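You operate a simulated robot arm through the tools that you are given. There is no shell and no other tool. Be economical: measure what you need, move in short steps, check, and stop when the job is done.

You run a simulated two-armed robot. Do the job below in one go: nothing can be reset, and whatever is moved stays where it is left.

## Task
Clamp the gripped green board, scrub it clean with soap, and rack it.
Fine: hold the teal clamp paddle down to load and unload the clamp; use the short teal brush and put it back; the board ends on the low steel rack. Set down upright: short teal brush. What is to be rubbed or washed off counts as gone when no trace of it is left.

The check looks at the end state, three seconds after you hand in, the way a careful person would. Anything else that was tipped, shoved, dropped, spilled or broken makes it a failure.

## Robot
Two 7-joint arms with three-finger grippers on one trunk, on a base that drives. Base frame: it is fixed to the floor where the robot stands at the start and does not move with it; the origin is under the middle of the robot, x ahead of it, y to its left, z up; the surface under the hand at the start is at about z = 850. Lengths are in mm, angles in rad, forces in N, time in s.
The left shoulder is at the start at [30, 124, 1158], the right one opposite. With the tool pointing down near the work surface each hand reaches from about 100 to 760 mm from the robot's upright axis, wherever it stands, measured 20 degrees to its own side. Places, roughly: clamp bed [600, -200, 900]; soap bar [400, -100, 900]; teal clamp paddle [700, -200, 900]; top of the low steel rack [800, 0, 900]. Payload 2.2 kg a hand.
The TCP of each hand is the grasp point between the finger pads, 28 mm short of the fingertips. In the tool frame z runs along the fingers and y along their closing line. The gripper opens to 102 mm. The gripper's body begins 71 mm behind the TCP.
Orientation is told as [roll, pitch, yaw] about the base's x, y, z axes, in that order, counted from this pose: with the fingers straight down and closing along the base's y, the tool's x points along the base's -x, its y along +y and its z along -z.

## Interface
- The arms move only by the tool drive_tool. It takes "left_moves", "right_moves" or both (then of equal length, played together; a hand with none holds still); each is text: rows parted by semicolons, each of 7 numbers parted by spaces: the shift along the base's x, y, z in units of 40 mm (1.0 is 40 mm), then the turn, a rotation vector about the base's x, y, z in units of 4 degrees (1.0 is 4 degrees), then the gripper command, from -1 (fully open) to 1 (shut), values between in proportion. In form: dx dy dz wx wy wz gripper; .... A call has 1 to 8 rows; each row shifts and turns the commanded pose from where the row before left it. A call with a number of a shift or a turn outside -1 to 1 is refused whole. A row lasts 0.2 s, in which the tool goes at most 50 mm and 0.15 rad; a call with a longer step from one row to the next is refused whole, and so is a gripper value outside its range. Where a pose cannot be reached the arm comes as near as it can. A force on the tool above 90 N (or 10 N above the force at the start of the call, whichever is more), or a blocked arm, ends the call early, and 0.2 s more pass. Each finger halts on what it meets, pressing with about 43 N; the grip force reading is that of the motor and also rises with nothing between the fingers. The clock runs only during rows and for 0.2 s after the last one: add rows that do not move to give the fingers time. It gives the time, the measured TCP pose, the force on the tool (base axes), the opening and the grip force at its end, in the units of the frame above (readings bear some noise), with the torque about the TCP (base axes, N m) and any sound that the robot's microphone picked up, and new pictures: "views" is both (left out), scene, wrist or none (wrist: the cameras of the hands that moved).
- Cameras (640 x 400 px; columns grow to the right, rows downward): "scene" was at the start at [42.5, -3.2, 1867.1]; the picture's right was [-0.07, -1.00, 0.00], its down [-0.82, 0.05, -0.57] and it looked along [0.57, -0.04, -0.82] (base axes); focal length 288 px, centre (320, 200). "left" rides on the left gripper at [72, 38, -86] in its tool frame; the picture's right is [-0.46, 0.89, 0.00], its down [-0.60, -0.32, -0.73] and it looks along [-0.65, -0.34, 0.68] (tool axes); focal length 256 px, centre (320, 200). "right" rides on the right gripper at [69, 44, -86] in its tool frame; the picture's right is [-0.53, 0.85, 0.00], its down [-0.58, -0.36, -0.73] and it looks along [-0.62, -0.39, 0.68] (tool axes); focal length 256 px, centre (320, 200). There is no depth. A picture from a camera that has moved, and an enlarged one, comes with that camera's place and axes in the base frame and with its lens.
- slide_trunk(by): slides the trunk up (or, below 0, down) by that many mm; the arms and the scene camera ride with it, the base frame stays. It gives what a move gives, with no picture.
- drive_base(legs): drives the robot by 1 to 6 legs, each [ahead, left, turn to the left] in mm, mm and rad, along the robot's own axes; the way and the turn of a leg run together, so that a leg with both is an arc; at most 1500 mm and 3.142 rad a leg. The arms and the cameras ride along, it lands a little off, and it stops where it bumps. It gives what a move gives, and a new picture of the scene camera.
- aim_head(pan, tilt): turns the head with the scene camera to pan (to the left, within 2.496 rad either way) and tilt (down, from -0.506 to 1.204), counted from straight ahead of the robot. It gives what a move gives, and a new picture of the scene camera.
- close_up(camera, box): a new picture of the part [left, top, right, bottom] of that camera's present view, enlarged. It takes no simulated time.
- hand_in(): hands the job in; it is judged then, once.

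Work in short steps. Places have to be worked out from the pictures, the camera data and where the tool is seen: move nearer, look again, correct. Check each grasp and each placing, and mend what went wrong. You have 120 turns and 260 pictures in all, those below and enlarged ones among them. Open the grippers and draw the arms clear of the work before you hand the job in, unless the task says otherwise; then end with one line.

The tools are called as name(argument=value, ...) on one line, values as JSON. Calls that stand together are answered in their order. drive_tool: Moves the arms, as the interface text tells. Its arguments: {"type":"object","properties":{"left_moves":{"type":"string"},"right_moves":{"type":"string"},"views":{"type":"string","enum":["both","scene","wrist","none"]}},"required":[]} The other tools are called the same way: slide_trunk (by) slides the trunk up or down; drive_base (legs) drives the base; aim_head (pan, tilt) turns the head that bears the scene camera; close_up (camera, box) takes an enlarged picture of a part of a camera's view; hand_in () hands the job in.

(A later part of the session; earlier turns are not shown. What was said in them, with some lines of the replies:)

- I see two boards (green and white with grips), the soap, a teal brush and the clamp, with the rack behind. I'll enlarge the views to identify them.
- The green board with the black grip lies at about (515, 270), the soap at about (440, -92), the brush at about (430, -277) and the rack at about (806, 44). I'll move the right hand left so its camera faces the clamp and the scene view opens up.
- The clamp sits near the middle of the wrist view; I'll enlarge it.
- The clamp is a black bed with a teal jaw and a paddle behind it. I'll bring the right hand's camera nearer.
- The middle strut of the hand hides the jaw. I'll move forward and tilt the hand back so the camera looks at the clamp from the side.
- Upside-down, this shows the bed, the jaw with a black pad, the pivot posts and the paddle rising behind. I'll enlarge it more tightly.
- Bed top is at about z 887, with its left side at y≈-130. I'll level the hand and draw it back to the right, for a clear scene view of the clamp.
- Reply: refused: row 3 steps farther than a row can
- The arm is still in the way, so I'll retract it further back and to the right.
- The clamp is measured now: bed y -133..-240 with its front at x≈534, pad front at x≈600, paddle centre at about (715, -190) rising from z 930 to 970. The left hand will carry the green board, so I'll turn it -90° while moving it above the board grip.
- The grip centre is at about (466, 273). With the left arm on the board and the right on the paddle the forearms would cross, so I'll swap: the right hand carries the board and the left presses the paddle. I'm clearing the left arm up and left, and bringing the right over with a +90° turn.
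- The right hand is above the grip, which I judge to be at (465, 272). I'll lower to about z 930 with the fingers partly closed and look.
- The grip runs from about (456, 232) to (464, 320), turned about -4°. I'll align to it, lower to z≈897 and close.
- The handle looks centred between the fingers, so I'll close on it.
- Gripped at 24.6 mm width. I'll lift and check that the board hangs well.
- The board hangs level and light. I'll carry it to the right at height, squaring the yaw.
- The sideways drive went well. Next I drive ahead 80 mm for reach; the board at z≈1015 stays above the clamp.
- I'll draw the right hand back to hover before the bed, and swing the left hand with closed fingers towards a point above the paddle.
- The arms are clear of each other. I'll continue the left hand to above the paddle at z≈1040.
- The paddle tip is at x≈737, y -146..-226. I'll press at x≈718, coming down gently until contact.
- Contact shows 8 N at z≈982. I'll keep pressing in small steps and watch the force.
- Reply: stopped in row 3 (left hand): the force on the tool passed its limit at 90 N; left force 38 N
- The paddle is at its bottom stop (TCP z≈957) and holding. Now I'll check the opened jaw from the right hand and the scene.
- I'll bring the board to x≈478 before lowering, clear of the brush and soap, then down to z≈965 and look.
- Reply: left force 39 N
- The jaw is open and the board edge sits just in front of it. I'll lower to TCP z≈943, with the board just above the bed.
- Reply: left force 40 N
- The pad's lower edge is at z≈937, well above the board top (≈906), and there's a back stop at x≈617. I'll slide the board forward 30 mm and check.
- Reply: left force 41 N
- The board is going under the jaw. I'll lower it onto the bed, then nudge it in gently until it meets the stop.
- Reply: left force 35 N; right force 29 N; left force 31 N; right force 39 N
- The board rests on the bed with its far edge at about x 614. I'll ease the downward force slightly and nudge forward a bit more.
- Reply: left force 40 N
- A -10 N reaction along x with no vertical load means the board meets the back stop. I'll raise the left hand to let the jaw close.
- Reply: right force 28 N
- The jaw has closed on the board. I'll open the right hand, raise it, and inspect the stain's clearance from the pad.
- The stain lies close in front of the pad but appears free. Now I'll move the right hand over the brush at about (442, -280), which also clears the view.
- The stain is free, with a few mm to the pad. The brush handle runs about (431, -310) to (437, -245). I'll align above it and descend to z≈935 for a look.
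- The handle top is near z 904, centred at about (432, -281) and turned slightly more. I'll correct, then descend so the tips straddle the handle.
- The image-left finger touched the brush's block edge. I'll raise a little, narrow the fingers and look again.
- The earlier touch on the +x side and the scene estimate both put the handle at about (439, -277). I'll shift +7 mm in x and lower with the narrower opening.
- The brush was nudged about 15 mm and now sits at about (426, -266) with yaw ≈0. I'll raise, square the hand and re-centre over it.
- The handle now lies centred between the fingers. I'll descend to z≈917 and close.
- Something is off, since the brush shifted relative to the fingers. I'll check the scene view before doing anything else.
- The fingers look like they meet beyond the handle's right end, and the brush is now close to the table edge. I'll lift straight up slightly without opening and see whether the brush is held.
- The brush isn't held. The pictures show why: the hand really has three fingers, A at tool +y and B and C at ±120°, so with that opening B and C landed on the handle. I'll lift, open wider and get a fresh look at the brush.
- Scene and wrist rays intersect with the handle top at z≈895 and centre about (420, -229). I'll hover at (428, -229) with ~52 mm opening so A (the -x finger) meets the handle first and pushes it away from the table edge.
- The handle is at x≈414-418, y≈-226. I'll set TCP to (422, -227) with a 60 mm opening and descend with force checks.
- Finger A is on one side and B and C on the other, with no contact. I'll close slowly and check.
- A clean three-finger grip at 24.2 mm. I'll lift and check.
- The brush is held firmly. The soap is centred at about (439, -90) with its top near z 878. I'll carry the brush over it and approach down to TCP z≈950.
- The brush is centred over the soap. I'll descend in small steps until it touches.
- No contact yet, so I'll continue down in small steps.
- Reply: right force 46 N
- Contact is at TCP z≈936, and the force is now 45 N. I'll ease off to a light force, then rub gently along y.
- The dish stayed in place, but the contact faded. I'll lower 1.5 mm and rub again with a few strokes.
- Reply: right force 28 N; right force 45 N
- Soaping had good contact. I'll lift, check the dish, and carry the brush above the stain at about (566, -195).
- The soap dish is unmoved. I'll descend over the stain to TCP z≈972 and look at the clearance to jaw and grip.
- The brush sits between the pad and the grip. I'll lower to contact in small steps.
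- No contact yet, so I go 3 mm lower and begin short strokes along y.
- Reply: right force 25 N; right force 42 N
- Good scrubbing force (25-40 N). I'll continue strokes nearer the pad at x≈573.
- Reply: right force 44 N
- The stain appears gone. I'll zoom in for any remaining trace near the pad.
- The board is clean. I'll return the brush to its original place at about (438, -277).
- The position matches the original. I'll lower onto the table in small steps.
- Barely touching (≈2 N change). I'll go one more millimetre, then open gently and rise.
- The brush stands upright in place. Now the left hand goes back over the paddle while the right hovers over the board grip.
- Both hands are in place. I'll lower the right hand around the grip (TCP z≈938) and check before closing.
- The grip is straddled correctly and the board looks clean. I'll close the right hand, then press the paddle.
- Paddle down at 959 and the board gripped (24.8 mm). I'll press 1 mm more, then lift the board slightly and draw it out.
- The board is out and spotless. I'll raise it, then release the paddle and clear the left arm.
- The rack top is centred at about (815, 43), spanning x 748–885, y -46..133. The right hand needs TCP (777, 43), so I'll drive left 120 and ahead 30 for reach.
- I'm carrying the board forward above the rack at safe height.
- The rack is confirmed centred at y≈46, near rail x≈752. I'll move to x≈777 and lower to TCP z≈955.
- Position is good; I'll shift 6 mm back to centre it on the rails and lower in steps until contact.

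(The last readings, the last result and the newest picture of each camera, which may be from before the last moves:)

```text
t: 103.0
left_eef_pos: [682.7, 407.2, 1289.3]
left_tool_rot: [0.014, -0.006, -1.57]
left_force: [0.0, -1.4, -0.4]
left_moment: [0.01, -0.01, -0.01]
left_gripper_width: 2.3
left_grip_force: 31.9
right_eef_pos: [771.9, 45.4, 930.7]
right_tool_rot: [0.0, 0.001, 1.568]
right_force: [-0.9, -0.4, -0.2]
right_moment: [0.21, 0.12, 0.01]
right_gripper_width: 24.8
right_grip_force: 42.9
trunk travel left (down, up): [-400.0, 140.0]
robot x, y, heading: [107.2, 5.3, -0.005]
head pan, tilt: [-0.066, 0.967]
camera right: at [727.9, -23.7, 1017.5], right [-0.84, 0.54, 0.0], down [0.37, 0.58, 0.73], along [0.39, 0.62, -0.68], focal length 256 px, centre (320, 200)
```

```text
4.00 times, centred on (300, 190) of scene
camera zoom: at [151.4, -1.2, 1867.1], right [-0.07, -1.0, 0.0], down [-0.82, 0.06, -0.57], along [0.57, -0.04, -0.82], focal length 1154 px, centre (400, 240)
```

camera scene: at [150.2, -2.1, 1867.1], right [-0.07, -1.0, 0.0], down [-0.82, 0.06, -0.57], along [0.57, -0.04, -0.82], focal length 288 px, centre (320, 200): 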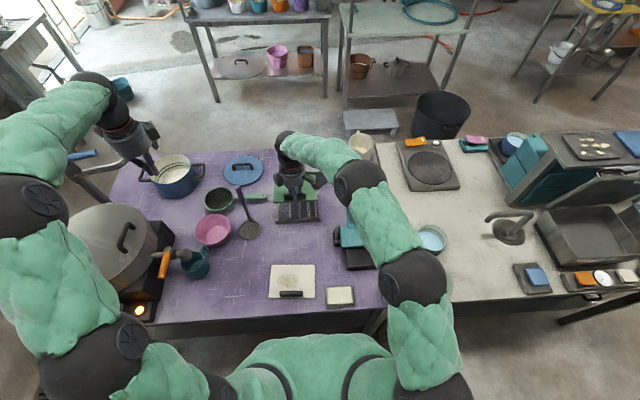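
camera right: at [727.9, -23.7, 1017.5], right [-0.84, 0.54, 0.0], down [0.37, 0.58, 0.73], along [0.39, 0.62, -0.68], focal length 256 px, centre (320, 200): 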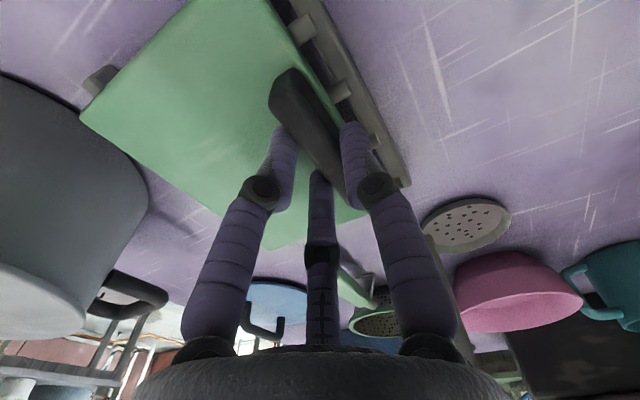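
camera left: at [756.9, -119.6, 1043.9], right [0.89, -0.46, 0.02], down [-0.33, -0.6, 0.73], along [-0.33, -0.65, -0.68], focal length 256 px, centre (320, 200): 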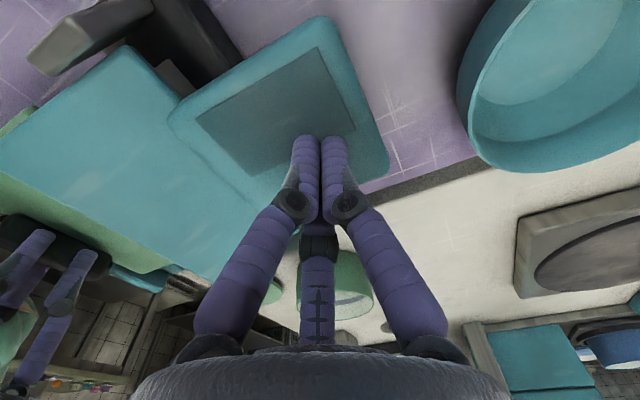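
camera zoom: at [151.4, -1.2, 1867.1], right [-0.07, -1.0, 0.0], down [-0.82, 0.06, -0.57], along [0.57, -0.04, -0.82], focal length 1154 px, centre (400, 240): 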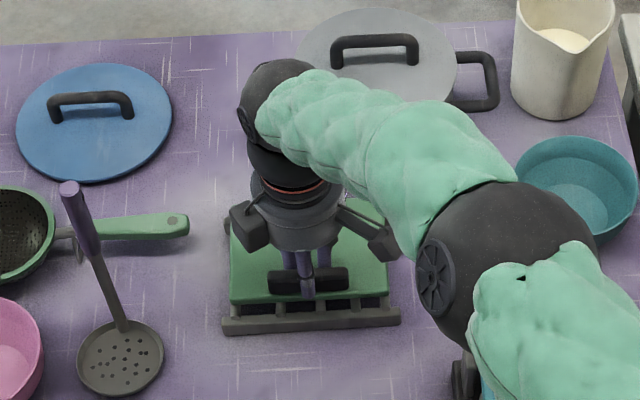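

Light contact at z≈931. The board sits a bit far back, so I'll lift slightly, shift 10 mm nearer, and lower again.

drive_tool(right_moves="0 0 0.12 0 0 0 1; -0.25 0 0 0 0 0 1; 0 0 -0.12 0 0 0 1; 0 0 -0.05 0 0 0 1; 0 0 0 0 0 0 1", views="wrist")

close_up(camera="scene", box=[240, 140, 360, 240])

close_up(camera="right", box=[40, 0, 440, 270])

```text
t: 104.2
left_eef_pos: [681.2, 408.9, 1289.9]
left_tool_rot: [0.015, -0.004, -1.572]
left_force: [0.2, 0.0, -0.6]
left_moment: [-0.02, 0.0, 0.0]
left_gripper_width: 2.3
left_grip_force: 31.6
right_eef_pos: [763.6, 44.4, 930.0]
right_tool_rot: [-0.001, -0.001, 1.567]
right_force: [-1.0, 0.7, 13.5]
right_moment: [-0.21, 0.36, 0.05]
right_gripper_width: 24.6
right_grip_force: 42.7
trunk travel left (down, up): [-400.0, 140.0]
robot x, y, heading: [111.4, 2.9, -0.006]
head pan, tilt: [-0.066, 0.967]
camera right: at [717.1, -23.3, 1017.2], right [-0.84, 0.54, 0.0], down [0.37, 0.57, 0.73], along [0.4, 0.62, -0.68], focal length 256 px, centre (320, 200)
```

right: 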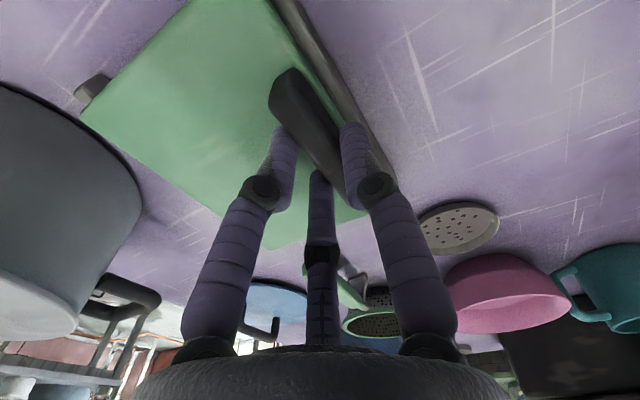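

```text
4.00 times, centred on (300, 190) of scene
camera zoom: at [149.6, -1.2, 1867.2], right [-0.07, -1.0, 0.0], down [-0.82, 0.06, -0.57], along [0.57, -0.04, -0.82], focal length 1154 px, centre (400, 240)
```

zoom: 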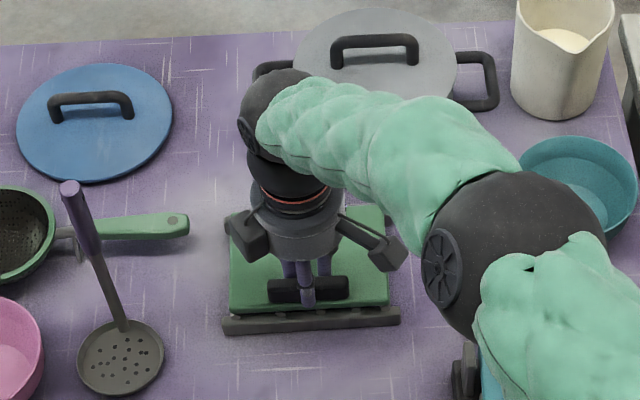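

```text
1.48 times, centred on (240, 135) of right
camera zoom: at [717.1, -23.3, 1017.2], right [-0.84, 0.54, 0.0], down [0.37, 0.57, 0.73], along [0.4, 0.62, -0.68], focal length 379 px, centre (438, 296)
```

zoom: 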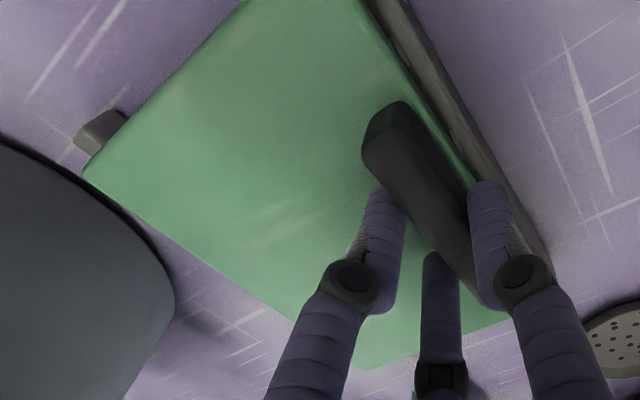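

The board sits on the rack within its footprint (13 N contact). I'll open and rise.

drive_tool(right_moves="0 0 0.02 0 0 0 0.4; 0 0 0 0 0 0 0; 0 0 0 0 0 0 -0.3; 0 0 0 0 0 0 -0.3; 0 0 0.4 0 0 0 -0.3; 0 0 0.8 0 0 0 -0.3; 0 0 0.9 0 0 0 -0.3; 0 0 0.9 0 0 0 -0.3", views="none")

drive_tool(right_moves="-0.8 -0.3 0.4 0 0 0 -0.3; -0.8 -0.4 0.3 0 0 0 -0.3; -0.8 -0.5 0 0 0 0 -0.3; -0.8 -0.5 0 0 0 0 -0.3; -0.8 -0.5 0 0 0 0 -0.3; -0.8 -0.5 0 0 0 0 -0.3; -0.8 -0.5 0 0 0 0 -0.3; -0.8 -0.5 0 0 0 0 -0.3", left_moves="0 0 0 0 0 0 -1; 0 0 0 0 0 0 -1; 0 0 0 0 0 0 -1; 0 0 0 0 0 0 -1; 0 0 0 0 0 0 -1; 0 0 0 0 0 0 -1; 0 0 0 0 0 0 -1; 0 0 0 0 0 0 -1", views="scene")

close_up(camera="scene", box=[220, 140, 420, 310])

close_up(camera="scene", box=[260, 170, 340, 240])

```text
t: 106.0
left_eef_pos: [681.9, 408.9, 1289.9]
left_tool_rot: [0.015, -0.006, -1.571]
left_force: [-0.1, 0.1, 0.3]
left_moment: [0.0, 0.0, -0.03]
left_gripper_width: 2.1
left_grip_force: 31.8
right_eef_pos: [761.4, 45.1, 1050.3]
right_tool_rot: [0.003, 0.001, 1.568]
right_force: [-0.6, 0.1, -0.7]
right_moment: [-0.02, -0.02, -0.01]
right_gripper_width: 66.3
right_grip_force: 0.0
trunk travel left (down, up): [-400.0, 140.0]
robot x, y, heading: [106.6, 2.9, -0.002]
head pan, tilt: [-0.066, 0.967]
```

```text
t: 107.8
left_eef_pos: [680.7, 407.8, 1289.5]
left_tool_rot: [0.015, -0.004, -1.572]
left_force: [-1.3, 0.5, 0.6]
left_moment: [0.01, 0.03, 0.0]
left_gripper_width: 102.1
left_grip_force: 0.1
right_eef_pos: [505.8, -100.4, 1076.0]
right_tool_rot: [0.0, 0.001, 1.566]
right_force: [0.4, -0.3, -0.6]
right_moment: [0.0, -0.02, 0.0]
right_gripper_width: 66.4
right_grip_force: 0.0
trunk travel left (down, up): [-400.0, 140.0]
robot x, y, heading: [107.2, 3.0, -0.006]
head pan, tilt: [-0.066, 0.967]
camera scene: at [149.7, -2.3, 1867.1], right [-0.07, -1.0, 0.0], down [-0.82, 0.06, -0.57], along [0.57, -0.04, -0.82], focal length 288 px, centre (320, 200)
```

scene: 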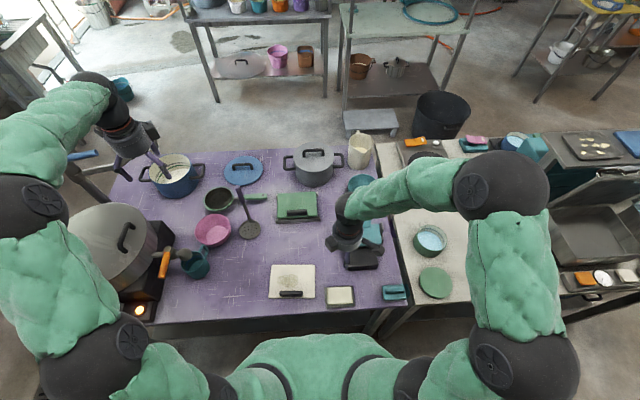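

```text
2.35 times, centred on (320, 225) of scene
camera zoom: at [149.7, -2.3, 1867.1], right [-0.07, -1.0, 0.0], down [-0.82, 0.06, -0.57], along [0.57, -0.04, -0.82], focal length 679 px, centre (320, 141)
```

zoom: 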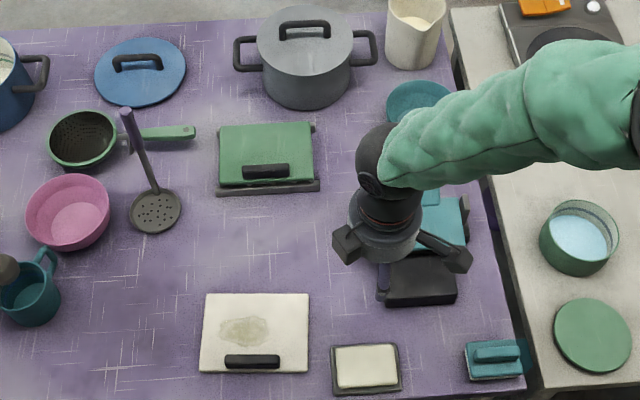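

```text
5.71 times, centred on (300, 205) of scene
camera zoom: at [149.7, -2.3, 1867.1], right [-0.07, -1.0, 0.0], down [-0.82, 0.06, -0.57], along [0.57, -0.04, -0.82], focal length 1648 px, centre (434, 171)
```

zoom: 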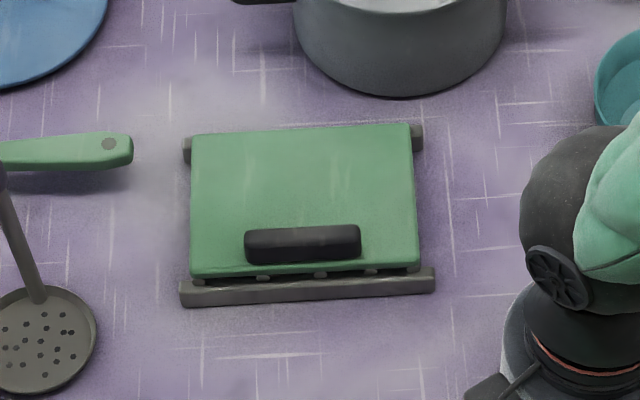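

The clean board rests on the rack and the brush stands upright. I'll draw the right arm clear with the gripper open and take a final look.

drive_tool(right_moves="-0.6 -0.6 0.4 0 0 0 -1; -0.6 -0.6 0.4 0 0 0 -1; -0.6 -0.6 0.4 0 0 0 -1; -0.5 -0.6 0.3 0 0 0 -1; -0.4 -0.6 0.3 0 0 0 -1; -0.3 -0.6 0 0 0 0 -1; 0 -0.6 0 0 0 0 -1; 0 0 0 0 0 0 -1", views="scene")

close_up(camera="scene", box=[220, 140, 420, 310])

```text
t: 109.6
left_eef_pos: [682.3, 407.1, 1289.2]
left_tool_rot: [0.015, -0.006, -1.57]
left_force: [-0.5, -0.5, -1.2]
left_moment: [-0.01, 0.0, 0.02]
left_gripper_width: 102.0
left_grip_force: 0.1
right_eef_pos: [387.0, -269.9, 1148.7]
right_tool_rot: [0.001, -0.001, 1.567]
right_force: [0.1, -0.4, -0.4]
right_moment: [-0.03, -0.01, 0.02]
right_gripper_width: 102.0
right_grip_force: 0.0
trunk travel left (down, up): [-400.0, 140.0]
robot x, y, heading: [109.7, 2.9, 0.001]
head pan, tilt: [-0.066, 0.967]
camera scene: at [150.9, -0.9, 1867.1], right [-0.07, -1.0, 0.0], down [-0.82, 0.06, -0.57], along [0.57, -0.04, -0.82], focal length 288 px, centre (320, 200)
```

scene: 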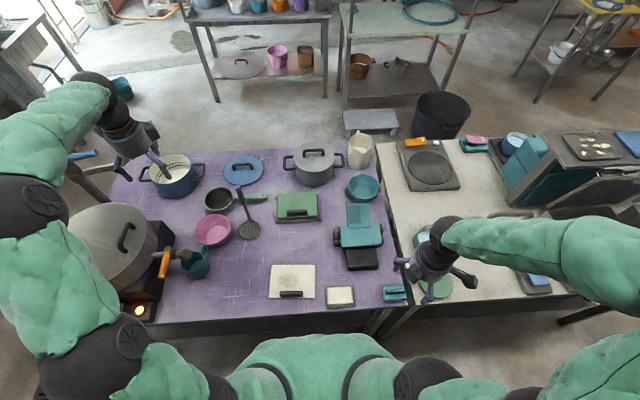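

```text
2.35 times, centred on (320, 225) of scene
camera zoom: at [150.9, -0.9, 1867.1], right [-0.07, -1.0, 0.0], down [-0.82, 0.06, -0.57], along [0.57, -0.04, -0.82], focal length 679 px, centre (320, 141)
```

zoom: 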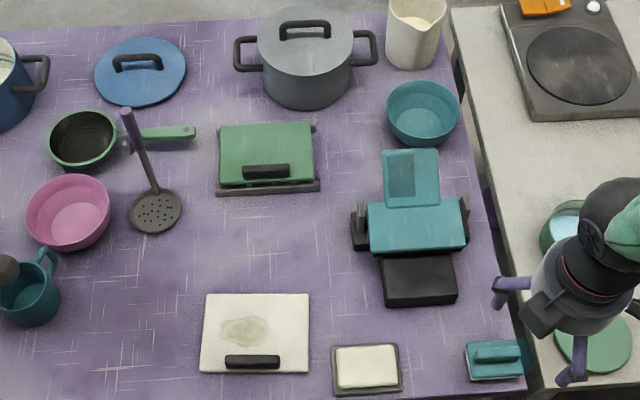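

The board is clean and on the rack, the brush is upright in place, the clamp is closed and empty, and both arms are clear. Handing in.

hand_in()

```text
The job is handed in.
```

The green board was clamped and scrubbed with soap until no stain showed, and it now lies on the low steel rack. The short teal brush stands upright near its original spot after I nudged it about 50 mm while trying to grip it. The clamp is empty and both arms are clear.
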